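You operate a simulated robot arm through the tools that you are given. There is no shell and no other tool.

You are at the controls of a simulated robot arm. One attempt, no reset.

JOB
Wind the yellow band into a firm roll.
Fine: seat its spool in the turntable, set the drag lever to Firm, crank until the heap is gone, then stand the spool back on its coloured mark. Set down upright: yellow spool.

It is judged by the outcome, as a careful person would: the job done as asked, and still so three seconds after it is handed in. It fails if anything else is knocked over, pushed out of place, dropped, spilled or broken.

ROBOT AND FRAMES
A 7-joint arm with a two-finger parallel gripper on a trunk, on a base that moves. Base frame: it is fixed to the floor where the robot stands at the start and does not move with it; the origin is under the middle of the robot, x ahead of it, y to its left, z up. Readings come in m, rad, newtons and seconds.
With the tool pointing down near the work surface it reaches from about 0.1 to 0.56 m from the robot's upright axis, wherever it stands. Its first joint turns from -2.897 to 2.897 rad. Places, roughly: blue spool [0.5, 2.25, 0.75]; drag lever [0.7, 2.1, 0.9]; green spool [0.5, 2.25, 0.75]; socket of the turntable [0.3, 2, 0.8]; spot before the yellow band [0.3, 2.2, 0.8]; yellow spool [0.25, 2.25, 0.75]. Payload 1.57 kg.
The tool frame sits at the grasp point between the pads (the TCP): z along the fingers, y along the line on which they close. The tips reach 0.03 m beyond it. The gripper opens to 0.08 m. The fingers are 0.017 m wide and 0.012 m thick; the gripper's body (0.04 by 0.082 m) begins 0.08 m behind the TCP.
Orientation is that of the tool frame in the base frame, as [roll, pitch, yaw] about the fixed x, y, z axes, in that order (R = Rz(yaw) Ry(pitch) Rx(roll)). With the fingers straight down and closing along the base's y, the tool's x points along the base's -x, its y along +y and its z along -z.

CONTROLS
- The arm moves only by the tool drive_tool. Its arguments are lists of equal length, an entry for each row: "offset": the shift along the base's x, y, z in units of 150 mm (1.0 is 150 mm), a list of three; "delta_rot": the turn, a rotation vector about the base's x, y, z in units of 45 degrees (1.0 is 45 degrees), a list of three; "hand": the closure, from 0 (fully open) to 1 (shut). In form: {"offset": [[x, y, z], ...], "delta_rot": [[wx, wy, wz], ...], "hand": [hand, ...]}. A call has 1 to 20 rows; each row is the pose to reach, as a shift and turn from the pose commanded when the call began. A call with a number of a shift or a turn outside -1 to 1 is refused whole. Each row takes 0.2 s and may step no farther than 0.05 m and 0.15 rad from the row before; otherwise, or with a gripper value out of range, the whole call is refused. A pose out of reach is approached as far as the arm can. The call stops where the force on the tool passes 90 N (or 10 N more than at its start, if that is more) or the arm is blocked; 0.2 s more then pass. The fingers move at their own pace (about 0.072 m/s each) and stop on an object; they squeeze with about 34 N. The grip force told is the motor's: it shows also when the fingers shut on nothing. Time passes only in rows, and 0.2 s behind the last, so rows that repeat a pose let the fingers close. The reply holds the time, the measured pose of the TCP, the force on the tool along the base axes, the opening and the grip force, in the units named above and with some noise, with the torque about the TCP (base axes, N m) and any sound that the robot's microphone picked up, and new pictures: "views" is both (left out), scene, wrist or none.
- Cameras (640 x 400 px; columns grow to the right, rows downward): "scene" is now at [0.2474, 0.0081, 1.5683]; the picture's right is [0.09, -1.00, 0.00], its down [-0.79, -0.07, -0.61] and it looks along [0.61, 0.06, -0.79] (base axes); focal length 279 px, centre (320, 200). "wrist" rides on the gripper at [0.072, -0.007, -0.122] in the tool frame; the picture's right is [0.09, 1.00, 0.00], its down [-0.84, 0.08, -0.54] and it looks along [-0.54, 0.05, 0.84] (tool axes); focal length 238 px, centre (320, 200). There is no depth. A picture from a camera that has moved, and an enlarged one, comes with that camera's place and axes in the base frame and with its lens.
- slide_trunk(by): slides the trunk up (or, below 0, down) by that many m; the arm and the scene camera ride with it, the base frame stays. It gives what a move gives, with no picture.
- drive_base(legs): drives the robot by 1 to 6 legs, each [ahead, left, turn to the left] in m, m and rad, along the robot's own axes; the way and the turn of a leg run together, so that a leg with both is an arc; at most 1.5 m and 3.142 rad a leg. The arm and the cameras ride along, it lands a little off, and it stops where it bumps. It gives what a move gives, and a new picture of the scene camera.
- aim_head(pan, tilt): turns the head with the scene camera to pan (to the left, within 1.501 rad either way) and tilt (down, from -0.506 to 1.204), counted from straight ahead of the robot. It gives what a move gives, and a new picture of the scene camera.
- enlarge(camera, box): a new picture of the part [left, top, right, bottom] of that camera's present view, enlarged. No time passes.
- hand_in(): hands the job in; it is judged then, once.

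Nothing tells you exact positions but the pictures and the camera data. Unless the task says otherwise, let go and move clear before handing in.

The tools are called after ">>>" as name(argument=value, ...) on one line, values as JSON. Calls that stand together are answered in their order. drive_tool: Moves the arm, as the interface text tells. Its arguments: {"type":"object","properties":{"offset":{"type":"array"},"delta_rot":{"type":"array"},"hand":{"type":"array"},"views":{"type":"string","enum":["both","scene","wrist","none"]}},"required":["offset","delta_rot","hand"]} The other tools are called the same way: slide_trunk (by) moves the trunk up or down; drive_base (legs) drives the base; aim_head (pan, tilt) turns the head that bears the scene camera; enlarge (camera, box) takes an enlarged picture of a part of a camera's view; hand_in () hands the job in.

At the start:

```text
time_s: 0.0
tcp_pos: [0.3638, -0.0049, 1.0003]
orientation: [3.141, 0.001, 3.141]
wrist_force: [0.4, -0.5, -0.3]
moment: [-0.02, 0.03, -0.01]
grip_width: 0.0799
grasp_force: 0.0
trunk travel left (down, up): [-0.812, 0.178]
robot x, y, heading: [0.0022, -0.0001, -0.0]
head pan, tilt (commanded): [0.093, 0.915]
```

scene: 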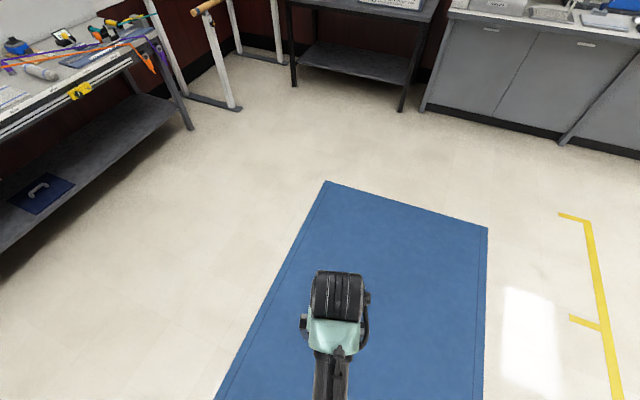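
wrist: 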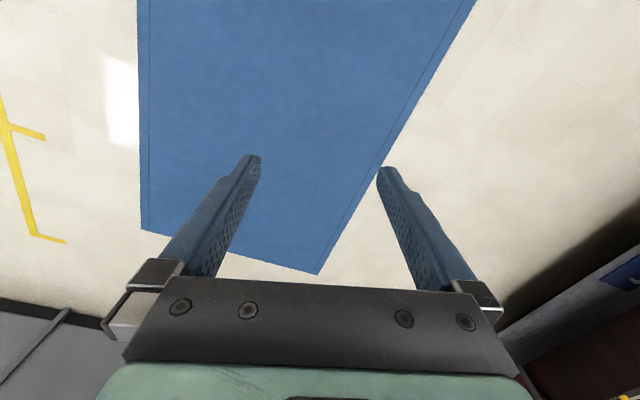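

I see a workbench to the left with coloured bands on it, which should carry the turntable and spools around x 0.3–0.7, y 2.0–2.25. I'll turn the head left to look at it first.

>>> aim_head(pan=1.4, tilt=0.5)

```text
time_s: 1.5
tcp_pos: [0.3637, -0.0033, 0.9998]
orientation: [3.141, -0.001, -3.141]
wrist_force: [-0.1, 0.1, -0.5]
moment: [-0.02, 0.02, -0.02]
grip_width: 0.0803
grasp_force: 0.2
trunk travel left (down, up): [-0.812, 0.178]
robot x, y, heading: [-0.0017, -0.0015, 0.002]
head pan, tilt (commanded): [1.4, 0.499]
camera scene: at [0.1886, 0.0908, 1.6032], right [0.99, -0.17, 0.0], down [-0.08, -0.47, -0.88], along [0.15, 0.86, -0.48], focal length 279 px, centre (320, 200)
```

scene: 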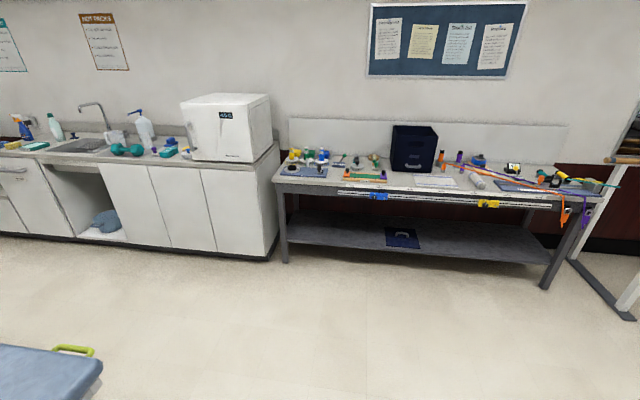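

>>> enlarge(camera="scene", box=[270, 110, 450, 222])

>>> enlarge(camera="scene", box=[430, 130, 630, 255])

```text
3.56 times, centred on (360, 166) of scene
camera zoom: at [0.1886, 0.0908, 1.6032], right [0.99, -0.17, 0.0], down [-0.08, -0.47, -0.88], along [0.15, 0.86, -0.48], focal length 991 px, centre (178, 321)
```

zoom: 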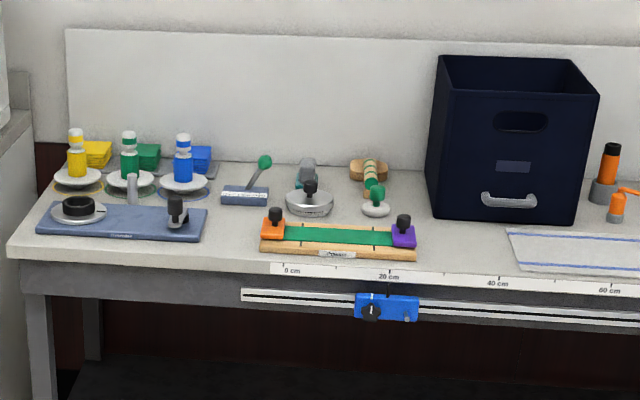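

```text
3.20 times, centred on (530, 192) of scene
camera zoom: at [0.1886, 0.0908, 1.6032], right [0.99, -0.17, 0.0], down [-0.08, -0.47, -0.88], along [0.15, 0.86, -0.48], focal length 892 px, centre (-352, 224)
```

zoom: 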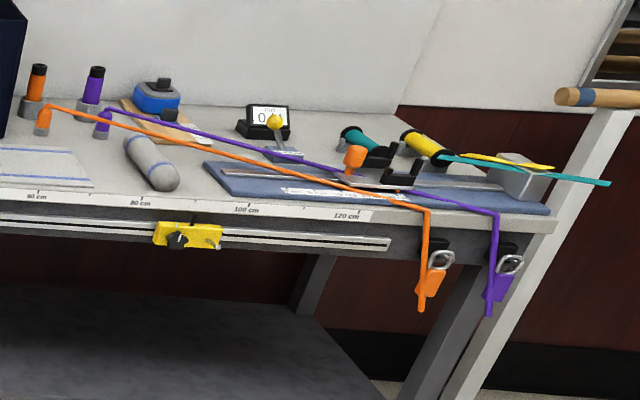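

The turntable board with crank stands at the left end of the bench, the three spools on dishes behind it, and a green-knobbed lever to the right of them. I'll turn to face the bench and drive closer.

>>> drive_base(legs=[[0, 0, 1.571], [1.1, -0.4, 0]])

>>> aim_head(pan=0.0, tilt=0.75)

```text
time_s: 11.2
tcp_pos: [0.4738, 1.4426, 0.9993]
orientation: [-3.141, 0.0, -1.629]
wrist_force: [0.2, 0.4, 0.8]
moment: [0.0, -0.05, -0.01]
grip_width: 0.0802
grasp_force: 0.0
trunk travel left (down, up): [-0.812, 0.178]
robot x, y, heading: [0.4526, 1.0761, 1.509]
head pan, tilt (commanded): [1.4, 0.499]
camera scene: at [0.3736, 1.2709, 1.6032], right [0.23, 0.97, 0.0], down [0.47, -0.11, -0.88], along [-0.85, 0.2, -0.48], focal length 279 px, centre (320, 200)
```

scene: 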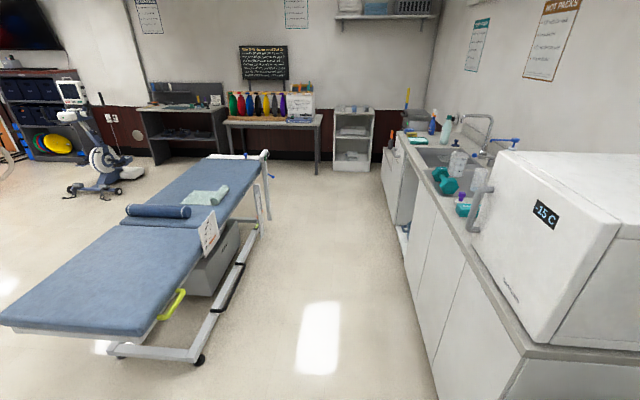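

```text
time_s: 12.7
tcp_pos: [0.4751, 1.4422, 0.9996]
orientation: [-3.141, 0.0, -1.631]
wrist_force: [-0.5, 0.1, -0.1]
moment: [0.0, 0.02, 0.0]
grip_width: 0.0803
grasp_force: 0.1
trunk travel left (down, up): [-0.812, 0.178]
robot x, y, heading: [0.4468, 1.077, 1.51]
head pan, tilt (commanded): [0.0, 0.75]
camera scene: at [0.467, 1.3328, 1.5813], right [1.0, -0.06, 0.0], down [-0.04, -0.68, -0.73], along [0.04, 0.73, -0.68], focal length 279 px, centre (320, 200)
```

scene: 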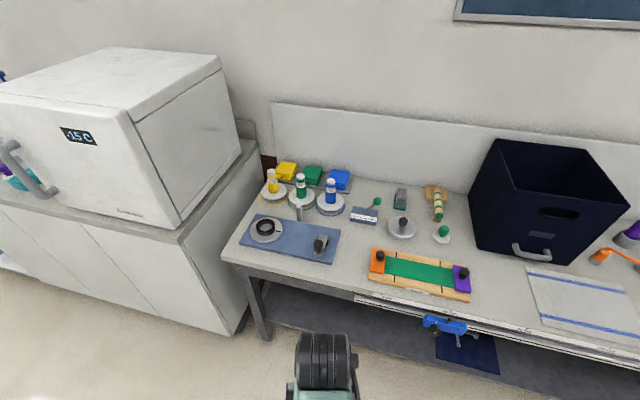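

>>> enlarge(camera="scene", box=[225, 145, 385, 265])

>>> enlarge(camera="scene", box=[335, 170, 475, 260])

```text
3.33 times, centred on (305, 205) of scene
camera zoom: at [0.467, 1.3328, 1.5813], right [1.0, -0.06, 0.0], down [-0.04, -0.68, -0.73], along [0.04, 0.73, -0.68], focal length 929 px, centre (370, 183)
```

zoom: 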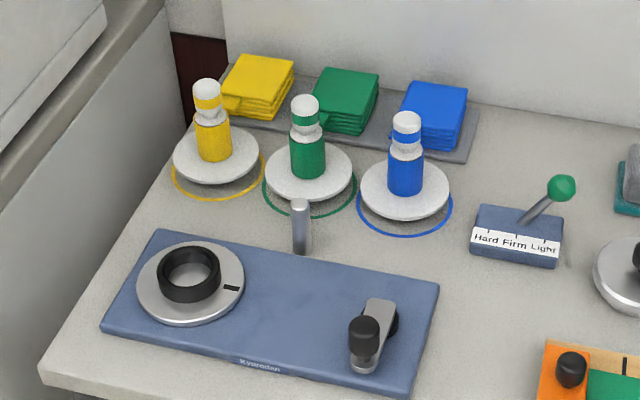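

```text
4.44 times, centred on (405, 215) of scene
camera zoom: at [0.467, 1.3328, 1.5813], right [1.0, -0.06, 0.0], down [-0.04, -0.68, -0.73], along [0.04, 0.73, -0.68], focal length 1239 px, centre (-58, 133)
```

zoom: 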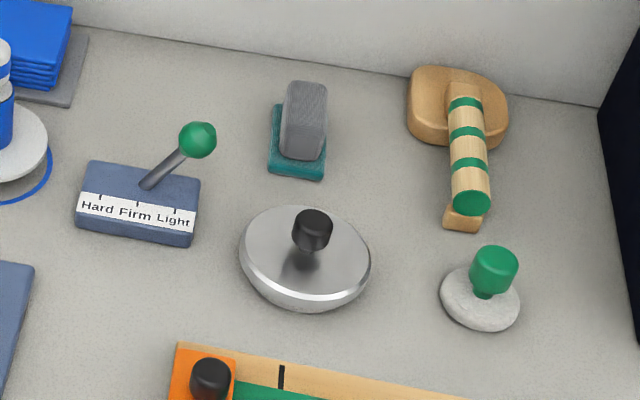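

The spools stand at about y 2.22, turntable socket around (0.31, 2.04), the lever (now at Light) around (0.65, 2.15), and the bench edge is near y 1.9. I'll move closer in small steps.

>>> drive_base(legs=[[0, 0, 0.061], [0.4, 0, 0]])

>>> aim_head(pan=0.1, tilt=0.95)

```text
time_s: 15.6
tcp_pos: [0.4485, 1.8358, 1.0007]
orientation: [3.141, 0.001, -1.567]
wrist_force: [0.2, 0.1, 0.5]
moment: [0.01, 0.01, 0.0]
grip_width: 0.08
grasp_force: 0.1
trunk travel left (down, up): [-0.812, 0.178]
robot x, y, heading: [0.4482, 1.472, 1.575]
head pan, tilt (commanded): [0.0, 0.75]
camera scene: at [0.4496, 1.7272, 1.5812], right [1.0, 0.0, 0.0], down [0.0, -0.68, -0.73], along [0.0, 0.73, -0.68], focal length 279 px, centre (320, 200)
```

scene: 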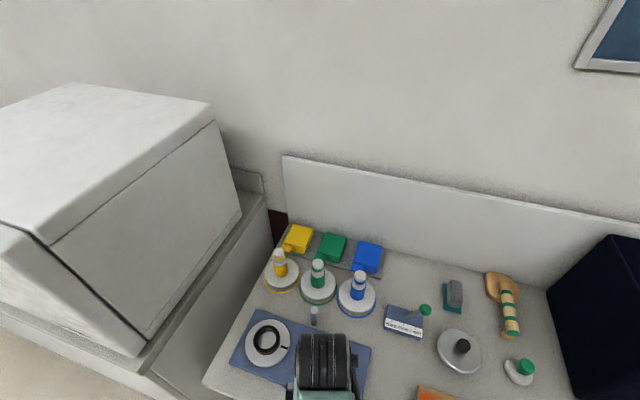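

```text
time_s: 16.3
tcp_pos: [0.4504, 1.8362, 1.0]
orientation: [3.14, 0.0, -1.567]
wrist_force: [-0.3, 0.5, 0.9]
moment: [0.0, 0.05, -0.05]
grip_width: 0.0801
grasp_force: 0.0
trunk travel left (down, up): [-0.812, 0.178]
robot x, y, heading: [0.4455, 1.4733, 1.578]
head pan, tilt (commanded): [0.099, 0.949]
camera scene: at [0.4425, 1.7166, 1.5658], right [0.99, 0.1, 0.0], down [0.08, -0.81, -0.58], along [-0.06, 0.58, -0.81], focal length 279 px, centre (320, 200)
```

scene: 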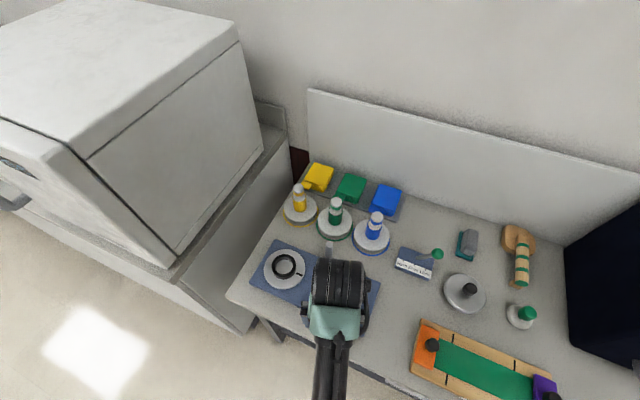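

>>> enlarge(camera="scene", box=[220, 150, 400, 320])

>>> enlarge(camera="wrist", box=[0, 0, 640, 400])

```text
2.35 times, centred on (310, 235) of scene
camera zoom: at [0.4425, 1.7166, 1.5658], right [0.99, 0.1, 0.0], down [0.08, -0.81, -0.58], along [-0.06, 0.58, -0.81], focal length 656 px, centre (344, 118)
```

zoom: 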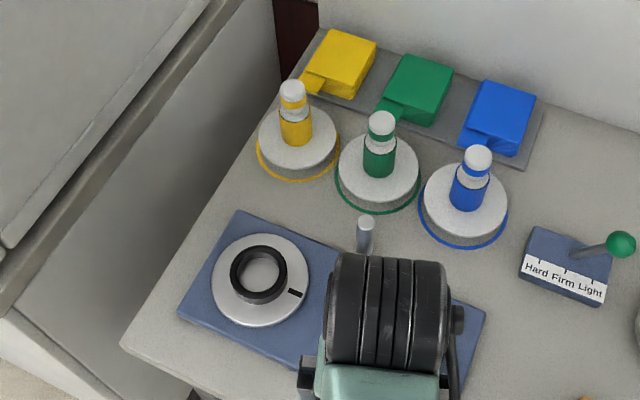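

```text
1.00 times, centred on (320, 200) of wrist (not enlarged: the box is as wide or as high as the picture)
camera zoom: at [0.4568, 1.7634, 1.1223], right [-1.0, -0.1, 0.0], down [-0.08, 0.84, 0.54], along [-0.05, 0.54, -0.84], focal length 238 px, centre (320, 200)
```

zoom: 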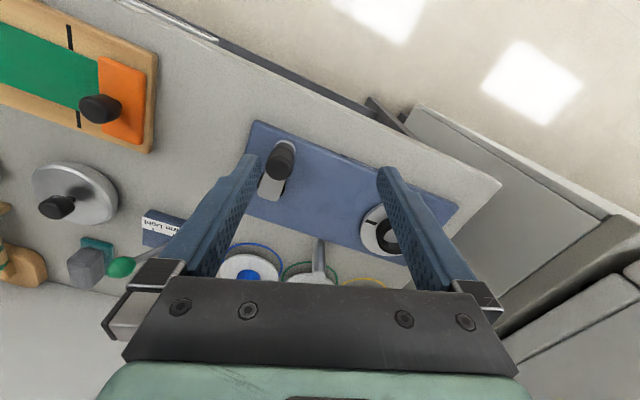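

The bench turns out to be yawed about −19° relative to my frame, with the yellow spool near (0.324, 2.212) with its top at z≈0.93, the socket ring near (0.308, 2.01), and the lever near (0.685, 2.05). I'll square up to the bench and shift left.

>>> drive_base(legs=[[0, 0, -0.335], [0.0, 0.2, 0], [0.05, 0, 0]])

>>> aim_head(pan=0.0, tilt=1.0)

```text
time_s: 19.5
tcp_pos: [0.3969, 1.9283, 1.0003]
orientation: [3.141, 0.0, -1.906]
wrist_force: [-0.5, -0.3, 0.7]
moment: [0.0, 0.03, 0.04]
grip_width: 0.0803
grasp_force: 0.0
trunk travel left (down, up): [-0.812, 0.178]
robot x, y, heading: [0.2738, 1.587, 1.238]
head pan, tilt (commanded): [0.099, 0.949]
camera scene: at [0.3505, 1.8184, 1.5657], right [0.97, -0.23, 0.0], down [-0.19, -0.79, -0.58], along [0.14, 0.57, -0.81], focal length 279 px, centre (320, 200)
```

scene: 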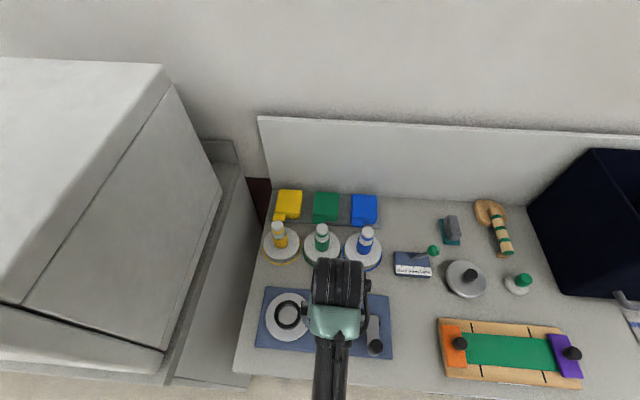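

```text
time_s: 20.2
tcp_pos: [0.398, 1.9274, 1.0005]
orientation: [-3.14, 0.0, -1.906]
wrist_force: [-0.7, 0.0, -0.1]
moment: [0.0, 0.01, 0.03]
grip_width: 0.08
grasp_force: 0.0
trunk travel left (down, up): [-0.812, 0.178]
robot x, y, heading: [0.2729, 1.587, 1.235]
head pan, tilt (commanded): [0.0, 1.0]
camera scene: at [0.3567, 1.8135, 1.562], right [0.94, -0.33, 0.0], down [-0.28, -0.79, -0.54], along [0.18, 0.51, -0.84], focal length 279 px, centre (320, 200)
```

scene: 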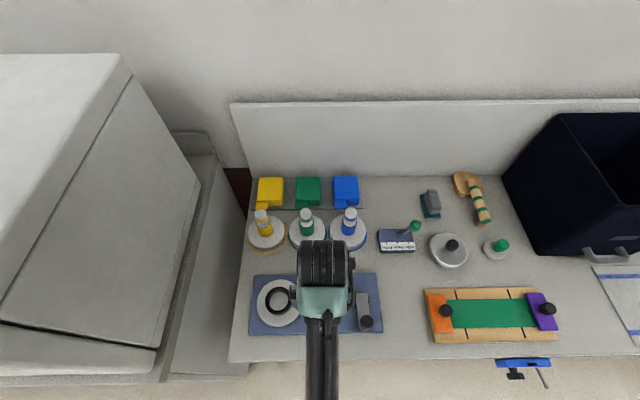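

>>> enlarge(camera="scene", box=[225, 165, 385, 265])

>>> enlarge(camera="scene", box=[235, 260, 395, 360])

>>> enlarge(camera="scene", box=[360, 200, 480, 275])

>>> enlarge(camera="wrist", box=[0, 0, 640, 400])

```text
4.00 times, centred on (305, 215) of scene
camera zoom: at [0.3567, 1.8135, 1.562], right [0.94, -0.33, 0.0], down [-0.28, -0.79, -0.54], along [0.18, 0.51, -0.84], focal length 1115 px, centre (380, 140)
```

zoom: 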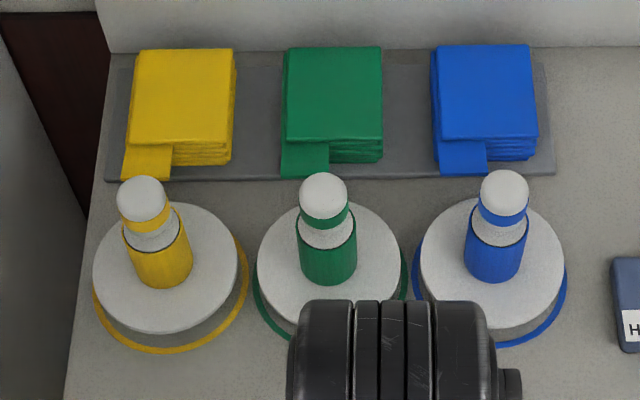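

```text
4.00 times, centred on (315, 310) of scene
camera zoom: at [0.3567, 1.8135, 1.562], right [0.94, -0.33, 0.0], down [-0.28, -0.79, -0.54], along [0.18, 0.51, -0.84], focal length 1115 px, centre (340, -240)
```

zoom: 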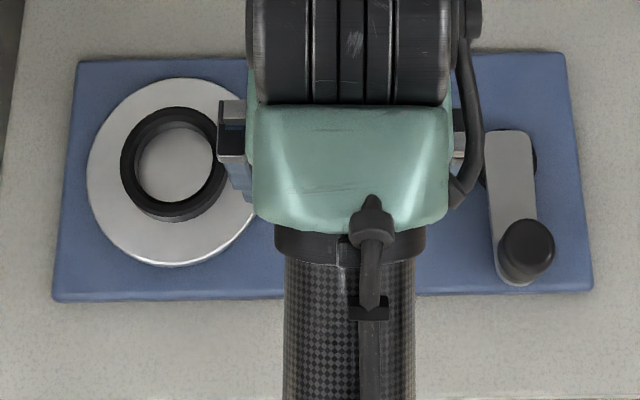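

```text
5.33 times, centred on (420, 238) of scene
camera zoom: at [0.3567, 1.8135, 1.562], right [0.94, -0.33, 0.0], down [-0.28, -0.79, -0.54], along [0.18, 0.51, -0.84], focal length 1486 px, centre (-213, 0)
```

zoom: 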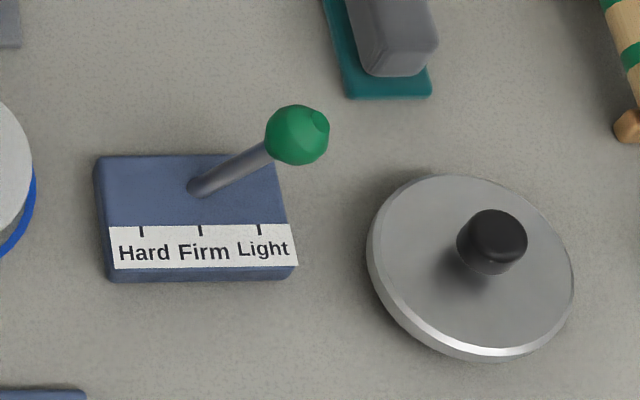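

```text
1.00 times, centred on (320, 200) of wrist (not enlarged: the box is as wide or as high as the picture)
camera zoom: at [0.3804, 1.8565, 1.1221], right [-0.97, 0.24, 0.0], down [0.2, 0.82, 0.54], along [0.13, 0.53, -0.84], focal length 238 px, centre (320, 200)
```

zoom: 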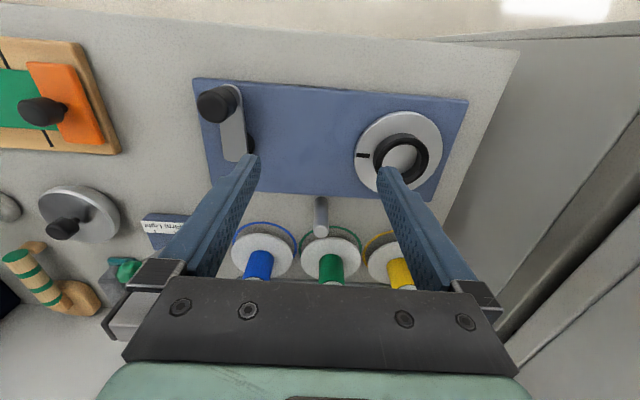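

The view is now square to the bench: yellow spool at about (0.328, 2.215), socket ring (0.313, 2.004, top z≈0.84), crank knob (0.498, 1.885), its pivot (0.515, 1.94), lever pivot (0.691, 2.075). The spool is still about 0.63 m from my axis, so I'll edge closer.

>>> drive_base(legs=[[0.06, 0, 0]])

```text
time_s: 21.1
tcp_pos: [0.4172, 1.9833, 0.9994]
orientation: [-3.141, -0.001, -1.906]
wrist_force: [-0.5, 0.5, -0.5]
moment: [-0.04, 0.01, -0.02]
grip_width: 0.0799
grasp_force: 0.1
trunk travel left (down, up): [-0.812, 0.178]
robot x, y, heading: [0.2951, 1.6399, 1.236]
head pan, tilt (commanded): [0.0, 1.0]
camera scene: at [0.3764, 1.8695, 1.562], right [0.94, -0.33, 0.0], down [-0.28, -0.79, -0.54], along [0.18, 0.51, -0.84], focal length 279 px, centre (320, 200)
```

scene: 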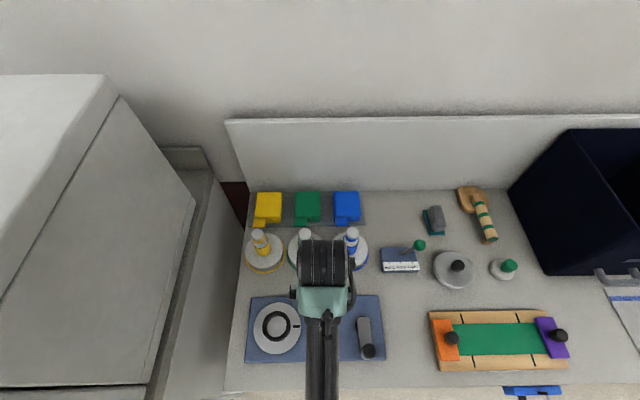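

>>> drive_base(legs=[[0.04, 0, 0]])

```text
time_s: 22.0
tcp_pos: [0.4297, 2.0194, 0.9995]
orientation: [3.141, -0.001, -1.906]
wrist_force: [-0.4, 0.5, -0.2]
moment: [-0.02, 0.01, 0.02]
grip_width: 0.0799
grasp_force: 0.0
trunk travel left (down, up): [-0.812, 0.178]
robot x, y, heading: [0.3067, 1.6794, 1.235]
head pan, tilt (commanded): [0.0, 1.0]
camera scene: at [0.3889, 1.905, 1.5622], right [0.94, -0.33, 0.0], down [-0.28, -0.79, -0.54], along [0.18, 0.51, -0.84], focal length 279 px, centre (320, 200)
```

scene: 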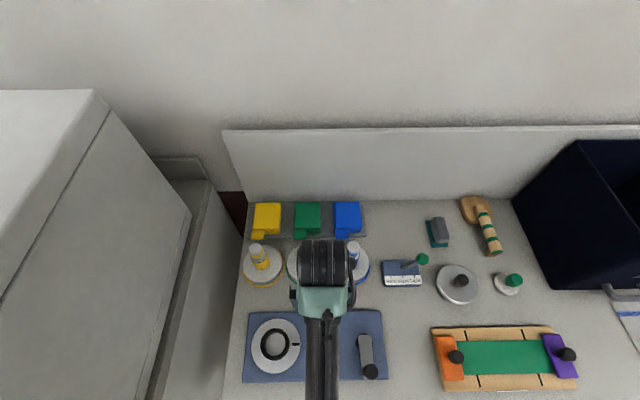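

No bump, and the spool, socket, crank and lever should all be within 0.56 m now. I'll raise the hand slightly and move toward the yellow spool.

>>> drive_tool(offset=[[0, 0, 0.2], [-0.16, 0.22, 0.2], [-0.32, 0.44, 0.2], [-0.48, 0.66, 0.2], [-0.6, 0.85, 0.2]], delta_rot=[[0, 0, 0], [0, 0, 0], [0, 0, 0], [0, 0, 0], [0, 0, 0]], hand=[0, 0, 0, 0, 0])

```text
time_s: 23.2
tcp_pos: [0.3372, 2.1478, 1.03]
orientation: [-3.14, -0.004, -1.907]
wrist_force: [0.1, 0.1, -0.5]
moment: [-0.01, 0.0, 0.02]
grip_width: 0.0801
grasp_force: 0.2
out of reach, approached as far as the arm can: row 1, 2, 3
trunk travel left (down, up): [-0.812, 0.178]
robot x, y, heading: [0.3066, 1.6817, 1.235]
head pan, tilt (commanded): [0.0, 1.0]
camera scene: at [0.3879, 1.9063, 1.562], right [0.94, -0.33, 0.0], down [-0.28, -0.79, -0.54], along [0.18, 0.51, -0.84], focal length 279 px, centre (320, 200)
camera wrist: at [0.3198, 2.0772, 1.1535], right [-0.97, 0.24, 0.0], down [0.2, 0.82, 0.54], along [0.13, 0.52, -0.84], focal length 238 px, centre (320, 200)
```

scene: 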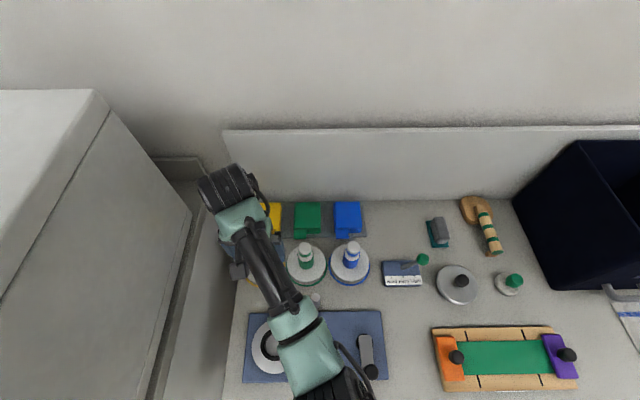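
wrist: 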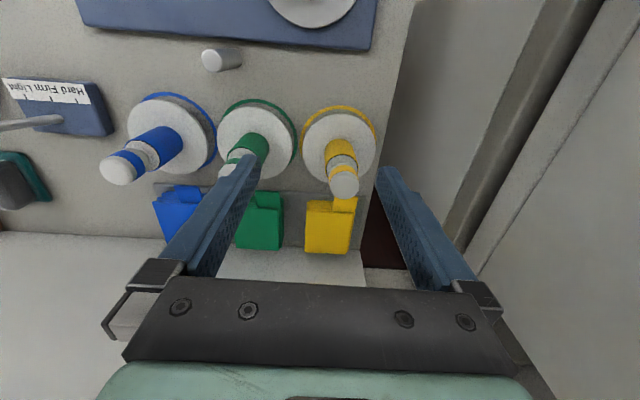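

>>> enlarge(camera="wrist", box=[270, 90, 430, 260])

>>> enlarge(camera="scene", box=[270, 190, 430, 300])

```text
2.35 times, centred on (350, 175) of wrist
camera zoom: at [0.3198, 2.0772, 1.1535], right [-0.97, 0.24, 0.0], down [0.2, 0.82, 0.54], along [0.13, 0.52, -0.84], focal length 561 px, centre (249, 259)
```

zoom: 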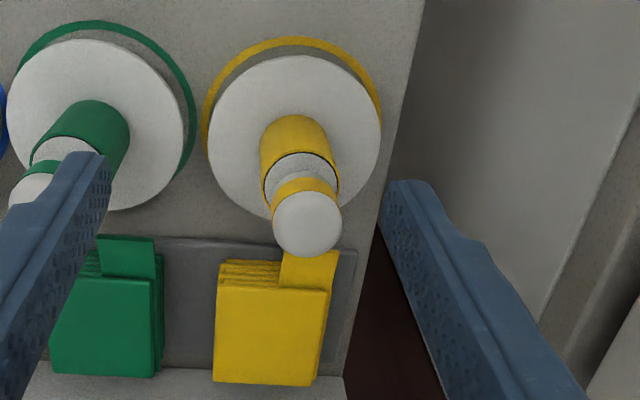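

```text
3.64 times, centred on (350, 245) of scene
camera zoom: at [0.3879, 1.9063, 1.562], right [0.94, -0.33, 0.0], down [-0.28, -0.79, -0.54], along [0.18, 0.51, -0.84], focal length 1013 px, centre (211, 36)
```

zoom: 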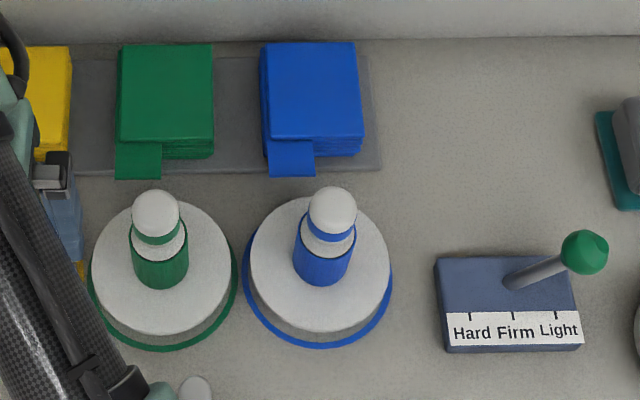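

From the wrist view I place the yellow spool's axis at about (0.325, 2.209), its cap between z 0.905 and 0.93 and about 33 mm wide. I'll move above it and check the alignment before lowering.

>>> drive_tool(offset=[[-0.05, 0.21, 0], [-0.098, 0.42, 0], [-0.098, 0.42, 0]], delta_rot=[[0, 0, 0], [0, 0, 0], [0, 0, 0]], hand=[0, 0, 0])

```text
time_s: 24.0
tcp_pos: [0.3251, 2.2095, 1.0324]
orientation: [-3.141, 0.0, -1.909]
wrist_force: [-0.9, -0.2, -0.5]
moment: [0.01, 0.0, 0.01]
grip_width: 0.0801
grasp_force: 0.0
trunk travel left (down, up): [-0.812, 0.178]
robot x, y, heading: [0.3031, 1.6771, 1.233]
head pan, tilt (commanded): [0.0, 1.0]
camera scene: at [0.3891, 1.905, 1.5622], right [0.94, -0.33, 0.0], down [-0.28, -0.79, -0.54], along [0.18, 0.51, -0.84], focal length 279 px, centre (320, 200)
camera wrist: at [0.3076, 2.1391, 1.154], right [-0.97, 0.24, 0.0], down [0.2, 0.82, 0.54], along [0.13, 0.53, -0.84], focal length 238 px, centre (320, 200)
```

scene: 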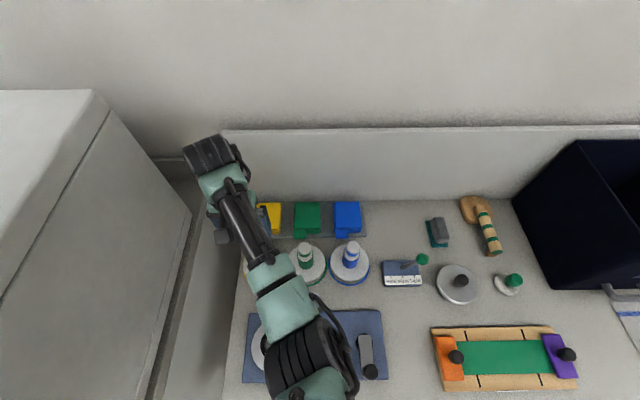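
wrist: 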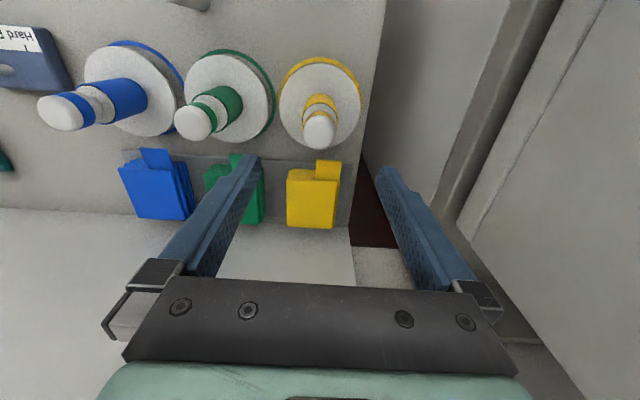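

The spool's cap sits on the gripper's centre line, so I'll descend to TCP z≈0.912 with the fingers open.

>>> drive_tool(offset=[[0, 0, -0.25], [0, 0, -0.5], [0, 0, -0.7], [0, 0, -0.79], [0, 0, -0.79]], delta_rot=[[0, 0, 0], [0, 0, 0], [0, 0, 0], [0, 0, 0], [0, 0, 0]], hand=[0, 0, 0, 0, 0])

```text
time_s: 25.2
tcp_pos: [0.325, 2.2113, 0.9089]
orientation: [3.141, 0.001, -1.905]
wrist_force: [-0.1, 0.6, -1.8]
moment: [0.01, 0.02, 0.0]
grip_width: 0.0798
grasp_force: 0.1
trunk travel left (down, up): [-0.812, 0.178]
robot x, y, heading: [0.3068, 1.6788, 1.238]
head pan, tilt (commanded): [0.0, 1.0]
camera scene: at [0.3891, 1.9055, 1.5621], right [0.94, -0.33, 0.0], down [-0.28, -0.79, -0.54], along [0.18, 0.51, -0.84], focal length 279 px, centre (320, 200)
camera wrist: at [0.3083, 2.14, 1.0324], right [-0.97, 0.24, 0.0], down [0.2, 0.82, 0.54], along [0.13, 0.53, -0.84], focal length 238 px, centre (320, 200)
```

scene: 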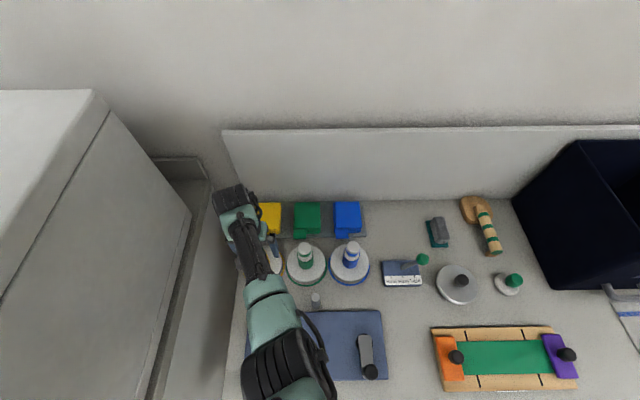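
wrist: 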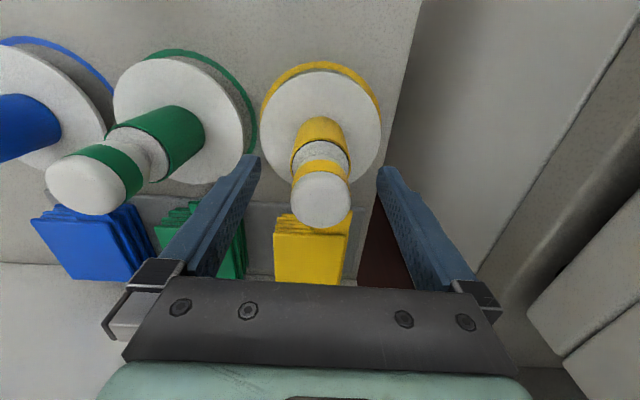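

The cap is centred between the fingers, so I'll close the grip.

>>> drive_tool(offset=[[0, 0, 0], [0, 0, 0], [0, 0, 0], [0, 0, 0]], delta_rot=[[0, 0, 0], [0, 0, 0], [0, 0, 0], [0, 0, 0]], hand=[1, 1, 1, 1])

```text
time_s: 26.2
tcp_pos: [0.3256, 2.2105, 0.9095]
orientation: [-3.141, 0.001, -1.906]
wrist_force: [-0.2, -0.8, -0.1]
moment: [0.03, -0.01, 0.02]
grip_width: 0.0411
grasp_force: 34.1
trunk travel left (down, up): [-0.812, 0.178]
robot x, y, heading: [0.3083, 1.6802, 1.234]
head pan, tilt (commanded): [0.0, 1.0]
camera scene: at [0.389, 1.9055, 1.5621], right [0.94, -0.33, 0.0], down [-0.28, -0.79, -0.54], along [0.18, 0.51, -0.84], focal length 279 px, centre (320, 200)
camera wrist: at [0.3083, 2.14, 1.0325], right [-0.97, 0.24, 0.0], down [0.2, 0.82, 0.54], along [0.13, 0.53, -0.84], focal length 238 px, centre (320, 200)
```

scene: 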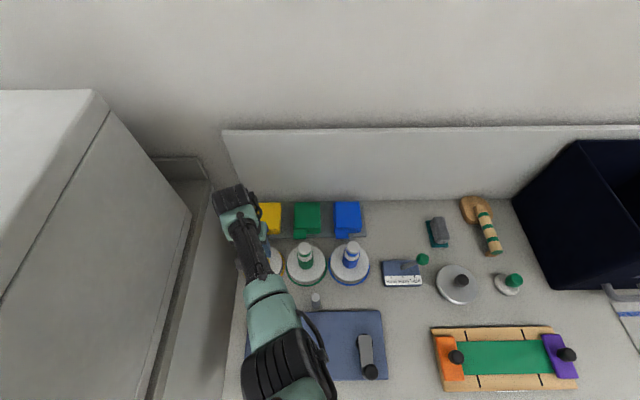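
wrist: 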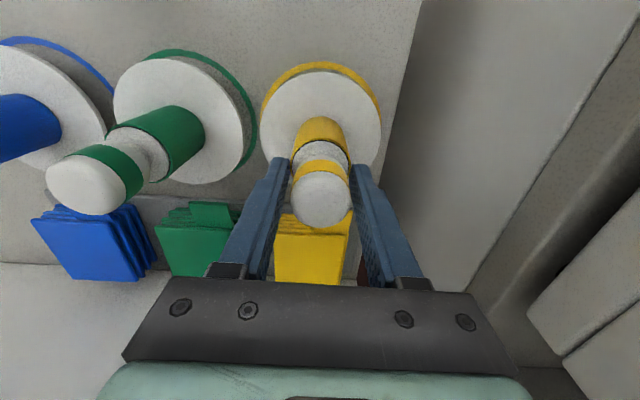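

>>> enlarge(camera="wrist", box=[250, 90, 400, 250])

```text
2.50 times, centred on (325, 170) of wrist
camera zoom: at [0.3083, 2.14, 1.0325], right [-0.97, 0.24, 0.0], down [0.2, 0.82, 0.54], along [0.13, 0.53, -0.84], focal length 596 px, centre (308, 275)
```

zoom: 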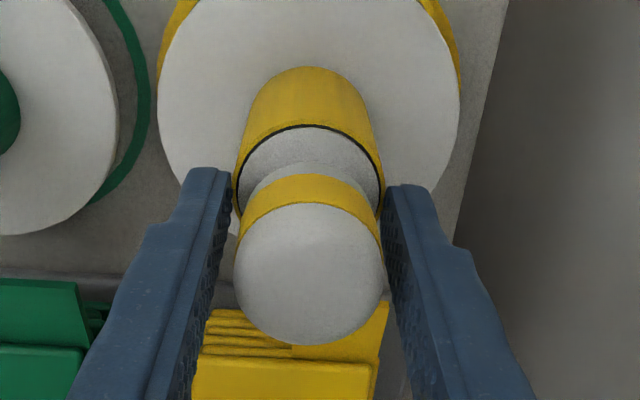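

The 41 mm width means the tips are catching the upper rim of the core instead of the cap. I'll open, rise about 13 mm and grip the cap proper.

>>> drive_tool(offset=[[0, 0, 0], [0, 0, 0], [0, 0, 0.087], [0, 0, 0.087], [0, 0, 0.087], [0, 0, 0.087], [0, 0, 0.087]], delta_rot=[[0, 0, 0], [0, 0, 0], [0, 0, 0], [0, 0, 0], [0, 0, 0], [0, 0, 0], [0, 0, 0]], hand=[0.2, 0.2, 0.2, 1, 1, 1, 1], views="wrist")

```text
time_s: 27.8
tcp_pos: [0.3249, 2.2107, 0.9226]
orientation: [-3.14, -0.001, -1.904]
wrist_force: [-0.3, -0.1, -1.3]
moment: [-0.02, 0.1, 0.01]
grip_width: 0.0309
grasp_force: 33.5
trunk travel left (down, up): [-0.812, 0.178]
robot x, y, heading: [0.3077, 1.6799, 1.228]
head pan, tilt (commanded): [0.0, 1.0]
camera wrist: at [0.3081, 2.1403, 1.0453], right [-0.97, 0.24, 0.0], down [0.2, 0.82, 0.54], along [0.13, 0.53, -0.84], focal length 238 px, centre (320, 200)
```

wrist: 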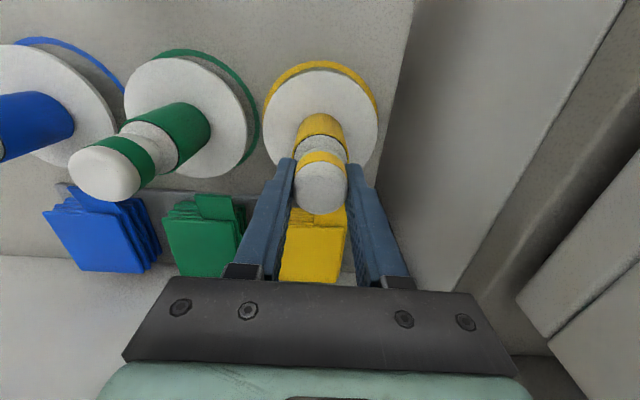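

The grip is now 31 mm wide, squarely on the cap. I'll lift straight up gently.

>>> drive_tool(offset=[[0, 0, 0.05], [0, 0, 0.15], [0, 0, 0.3], [0, 0, 0.45], [0, 0, 0.55], [0, 0, 0.55]], delta_rot=[[0, 0, 0], [0, 0, 0], [0, 0, 0], [0, 0, 0], [0, 0, 0], [0, 0, 0]], hand=[1, 1, 1, 1, 1, 1])

```text
time_s: 29.2
tcp_pos: [0.326, 2.2104, 1.0065]
orientation: [-3.141, 0.001, -1.907]
wrist_force: [-0.6, 0.2, -1.1]
moment: [0.02, 0.02, 0.01]
grip_width: 0.0307
grasp_force: 34.1
trunk travel left (down, up): [-0.812, 0.178]
robot x, y, heading: [0.3072, 1.6768, 1.234]
head pan, tilt (commanded): [0.0, 1.0]
camera scene: at [0.3891, 1.9057, 1.5621], right [0.94, -0.33, 0.0], down [-0.28, -0.79, -0.54], along [0.18, 0.51, -0.84], focal length 279 px, centre (320, 200)
camera wrist: at [0.3082, 2.1387, 1.1298], right [-0.97, 0.24, 0.0], down [0.2, 0.82, 0.54], along [0.13, 0.53, -0.84], focal length 238 px, centre (320, 200)
```

scene: 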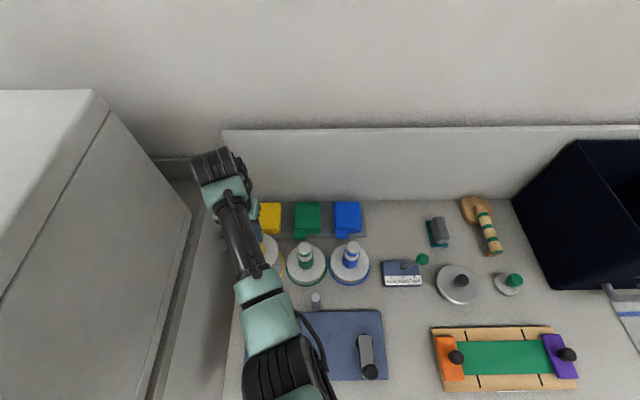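
wrist: 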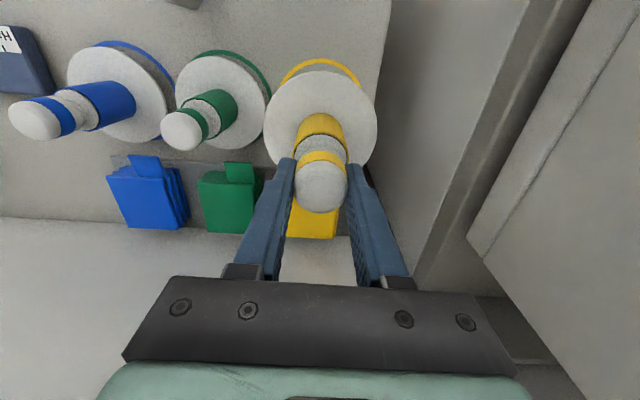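

The spool is lifted and upright in the grip. I'll move it back to a point just beyond the socket so the wrist camera can see the socket ring and I can measure it precisely.

>>> drive_tool(offset=[[0.02, -0.2, 0.1], [0.04, -0.45, 0.1], [0.06, -0.7, 0.1], [0.073, -0.89, 0.1], [0.073, -0.89, 0.1]], delta_rot=[[0, 0, 0], [0, 0, 0], [0, 0, 0], [0, 0, 0], [0, 0, 0]], hand=[1, 1, 1, 1, 1])

>>> enlarge(camera="wrist", box=[220, 0, 440, 140])

```text
time_s: 30.4
tcp_pos: [0.3358, 2.0917, 1.0269]
orientation: [3.139, 0.02, -1.908]
wrist_force: [0.2, 0.5, -1.9]
moment: [-0.01, 0.02, -0.01]
grip_width: 0.031
grasp_force: 34.6
out of reach, approached as far as the arm can: row 4
trunk travel left (down, up): [-0.812, 0.178]
robot x, y, heading: [0.3067, 1.6801, 1.234]
head pan, tilt (commanded): [0.0, 1.0]
camera scene: at [0.3889, 1.9056, 1.5621], right [0.94, -0.33, 0.0], down [-0.28, -0.79, -0.54], along [0.18, 0.51, -0.84], focal length 279 px, centre (320, 200)
camera wrist: at [0.3186, 2.0183, 1.1474], right [-0.97, 0.24, 0.0], down [0.2, 0.8, 0.56], along [0.13, 0.54, -0.83], focal length 238 px, centre (320, 200)
```

scene: 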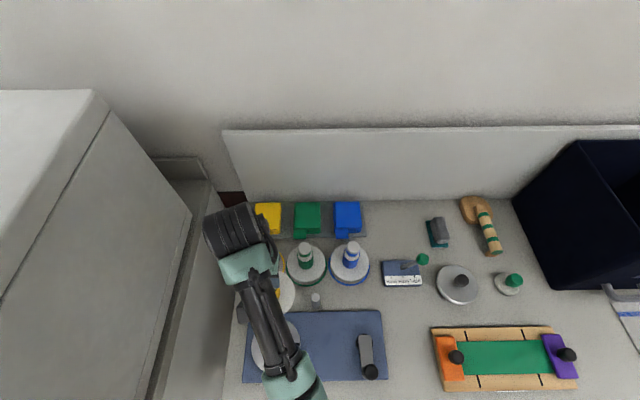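
wrist: 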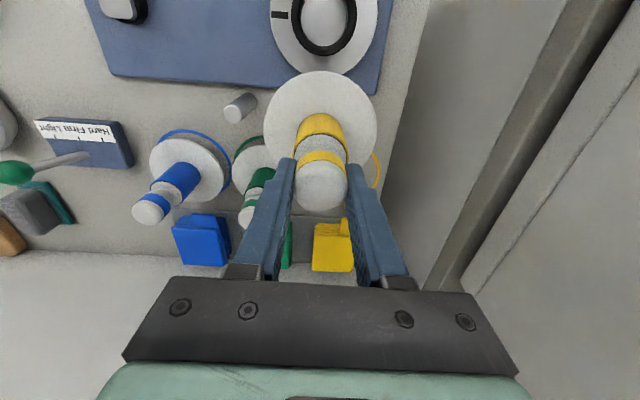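

```text
2.86 times, centred on (330, 70) of wrist
camera zoom: at [0.3186, 2.0183, 1.1474], right [-0.97, 0.24, 0.0], down [0.2, 0.8, 0.56], along [0.13, 0.54, -0.83], focal length 681 px, centre (291, 571)
```

zoom: 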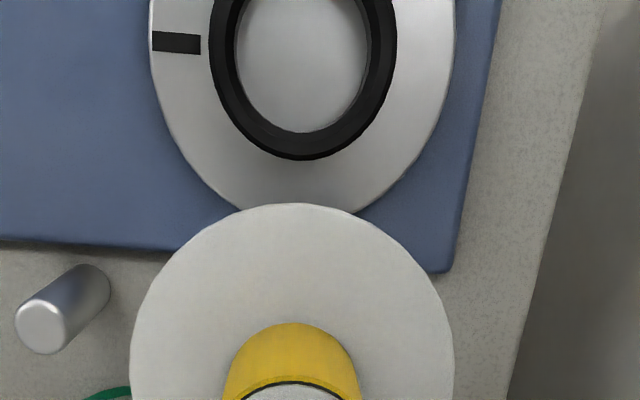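

The arm hits a limit when high and close in, so I'll raise the trunk a bit to gain room; the socket ring is visible just ahead of the held spool.

>>> slide_trunk(by=0.08)

>>> drive_tool(offset=[[0, 0, 0]], delta_rot=[[0, 0, 0]], hand=[1])

```text
time_s: 31.6
tcp_pos: [0.3378, 2.0916, 1.106]
orientation: [3.138, 0.021, -1.908]
wrist_force: [0.2, 0.4, -1.7]
moment: [-0.04, -0.05, 0.01]
grip_width: 0.0309
grasp_force: 33.9
trunk travel left (down, up): [-0.892, 0.098]
robot x, y, heading: [0.3034, 1.6757, 1.234]
head pan, tilt (commanded): [0.0, 1.0]
```

```text
time_s: 32.0
tcp_pos: [0.3369, 2.092, 1.1059]
orientation: [3.137, 0.022, -1.907]
wrist_force: [0.2, -0.4, -1.1]
moment: [-0.04, -0.03, 0.0]
grip_width: 0.0311
grasp_force: 34.3
trunk travel left (down, up): [-0.892, 0.098]
robot x, y, heading: [0.306, 1.6766, 1.233]
head pan, tilt (commanded): [0.0, 1.0]
camera scene: at [0.3891, 1.9055, 1.6421], right [0.94, -0.33, 0.0], down [-0.28, -0.79, -0.54], along [0.18, 0.51, -0.84], focal length 279 px, centre (320, 200)
camera wrist: at [0.3188, 2.0185, 1.2272], right [-0.97, 0.24, 0.0], down [0.2, 0.8, 0.56], along [0.13, 0.54, -0.83], focal length 238 px, centre (320, 200)
```

scene: 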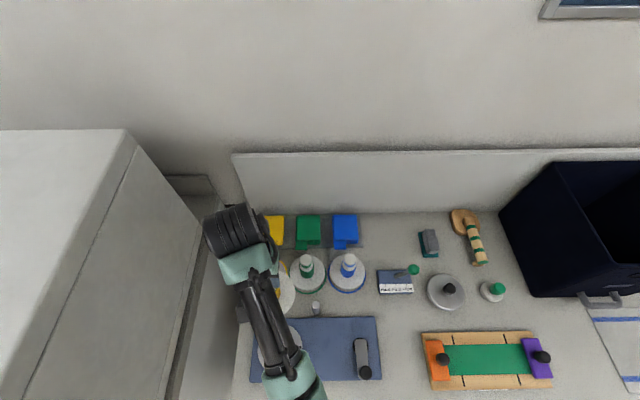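
wrist: 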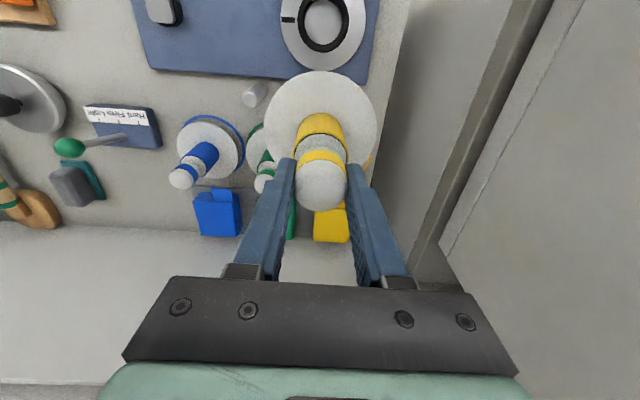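

The socket centre works out at about (0.3105, 2.0006) with ring top z≈0.839, and the spool axis lies on the TCP. I'll move over it while straightening the tiny tilt, then lower to just above the ring.

>>> drive_tool(offset=[[-0.06, -0.2, 0], [-0.12, -0.4, 0], [-0.176, -0.609, 0], [-0.176, -0.609, -0.2], [-0.176, -0.609, -0.4], [-0.176, -0.609, -0.6], [-0.176, -0.609, -0.68], [-0.176, -0.609, -0.68]], delta_rot=[[-0.01, 0.002, 0], [-0.02, 0.003, 0], [-0.028, 0.0045, 0], [-0.028, 0.0045, 0], [-0.028, 0.0045, 0], [-0.028, 0.0045, 0], [-0.028, 0.0045, 0], [-0.028, 0.0045, 0]], hand=[1, 1, 1, 1, 1, 1, 1, 1])

```text
time_s: 33.8
tcp_pos: [0.3107, 2.0022, 1.0034]
orientation: [-3.139, -0.003, -1.908]
wrist_force: [0.7, -0.4, -1.0]
moment: [-0.05, -0.04, 0.01]
grip_width: 0.0311
grasp_force: 34.0
trunk travel left (down, up): [-0.892, 0.098]
robot x, y, heading: [0.3045, 1.6817, 1.238]
head pan, tilt (commanded): [0.0, 1.0]
camera scene: at [0.3889, 1.9054, 1.6421], right [0.94, -0.33, 0.0], down [-0.28, -0.79, -0.54], along [0.18, 0.51, -0.84], focal length 279 px, centre (320, 200)
camera wrist: at [0.2938, 1.9308, 1.1254], right [-0.97, 0.24, 0.0], down [0.2, 0.82, 0.54], along [0.13, 0.52, -0.84], focal length 238 px, centre (320, 200)
```

scene: 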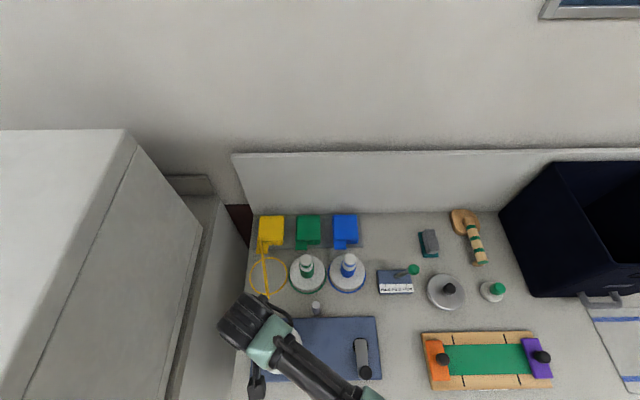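
wrist: 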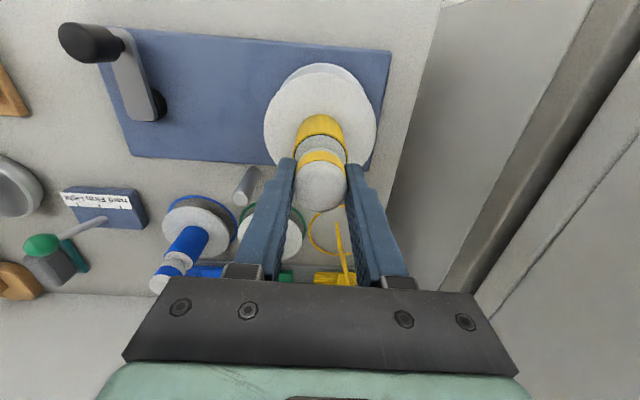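

>>> enlarge(camera="wrist", box=[240, 40, 400, 140])

>>> enlarge(camera="scene", box=[215, 280, 375, 400])

```text
4.00 times, centred on (320, 90) of wrist
camera zoom: at [0.2938, 1.9308, 1.1254], right [-0.97, 0.24, 0.0], down [0.2, 0.82, 0.54], along [0.13, 0.52, -0.84], focal length 953 px, centre (320, 640)
```

zoom: 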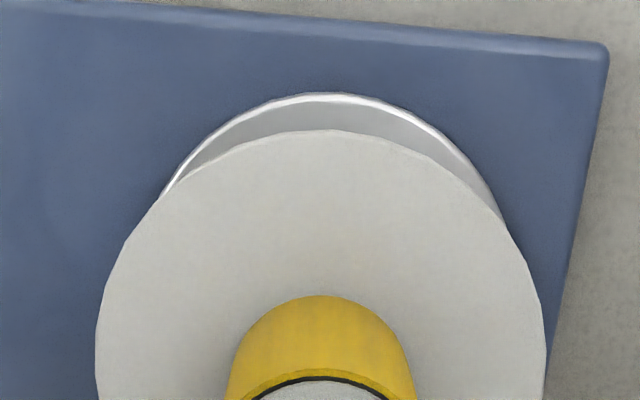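

```text
3.33 times, centred on (295, 340) of scene
camera zoom: at [0.3889, 1.9054, 1.6421], right [0.94, -0.33, 0.0], down [-0.28, -0.79, -0.54], along [0.18, 0.51, -0.84], focal length 929 px, centre (403, -267)
```

zoom: 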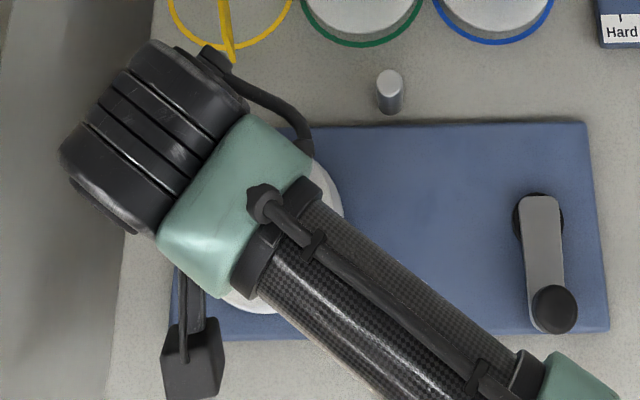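

The alignment with the turntable disc is within about 2 mm. I'll lower in small steps, watching the force.

>>> drive_tool(offset=[[-0.005, -0.01, -0.06], [-0.005, -0.01, -0.12], [-0.005, -0.01, -0.17], [-0.005, -0.01, -0.2], [-0.005, -0.01, -0.2]], delta_rot=[[0, 0, 0], [0, 0, 0], [0, 0, 0], [0, 0, 0], [0, 0, 0]], hand=[1, 1, 1, 1, 1], views="wrist")

```text
time_s: 35.0
tcp_pos: [0.3098, 1.9997, 0.9729]
orientation: [-3.139, -0.002, -1.907]
wrist_force: [-0.3, 0.0, -1.2]
moment: [0.03, 0.01, 0.0]
grip_width: 0.031
grasp_force: 34.4
trunk travel left (down, up): [-0.892, 0.098]
robot x, y, heading: [0.3078, 1.6796, 1.236]
head pan, tilt (commanded): [0.0, 1.0]
camera wrist: at [0.2921, 1.9294, 1.0963], right [-0.97, 0.24, 0.0], down [0.2, 0.82, 0.54], along [0.13, 0.52, -0.84], focal length 238 px, centre (320, 200)
```

wrist: 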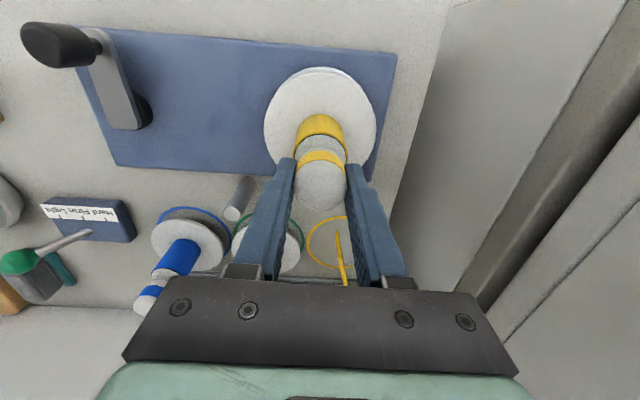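

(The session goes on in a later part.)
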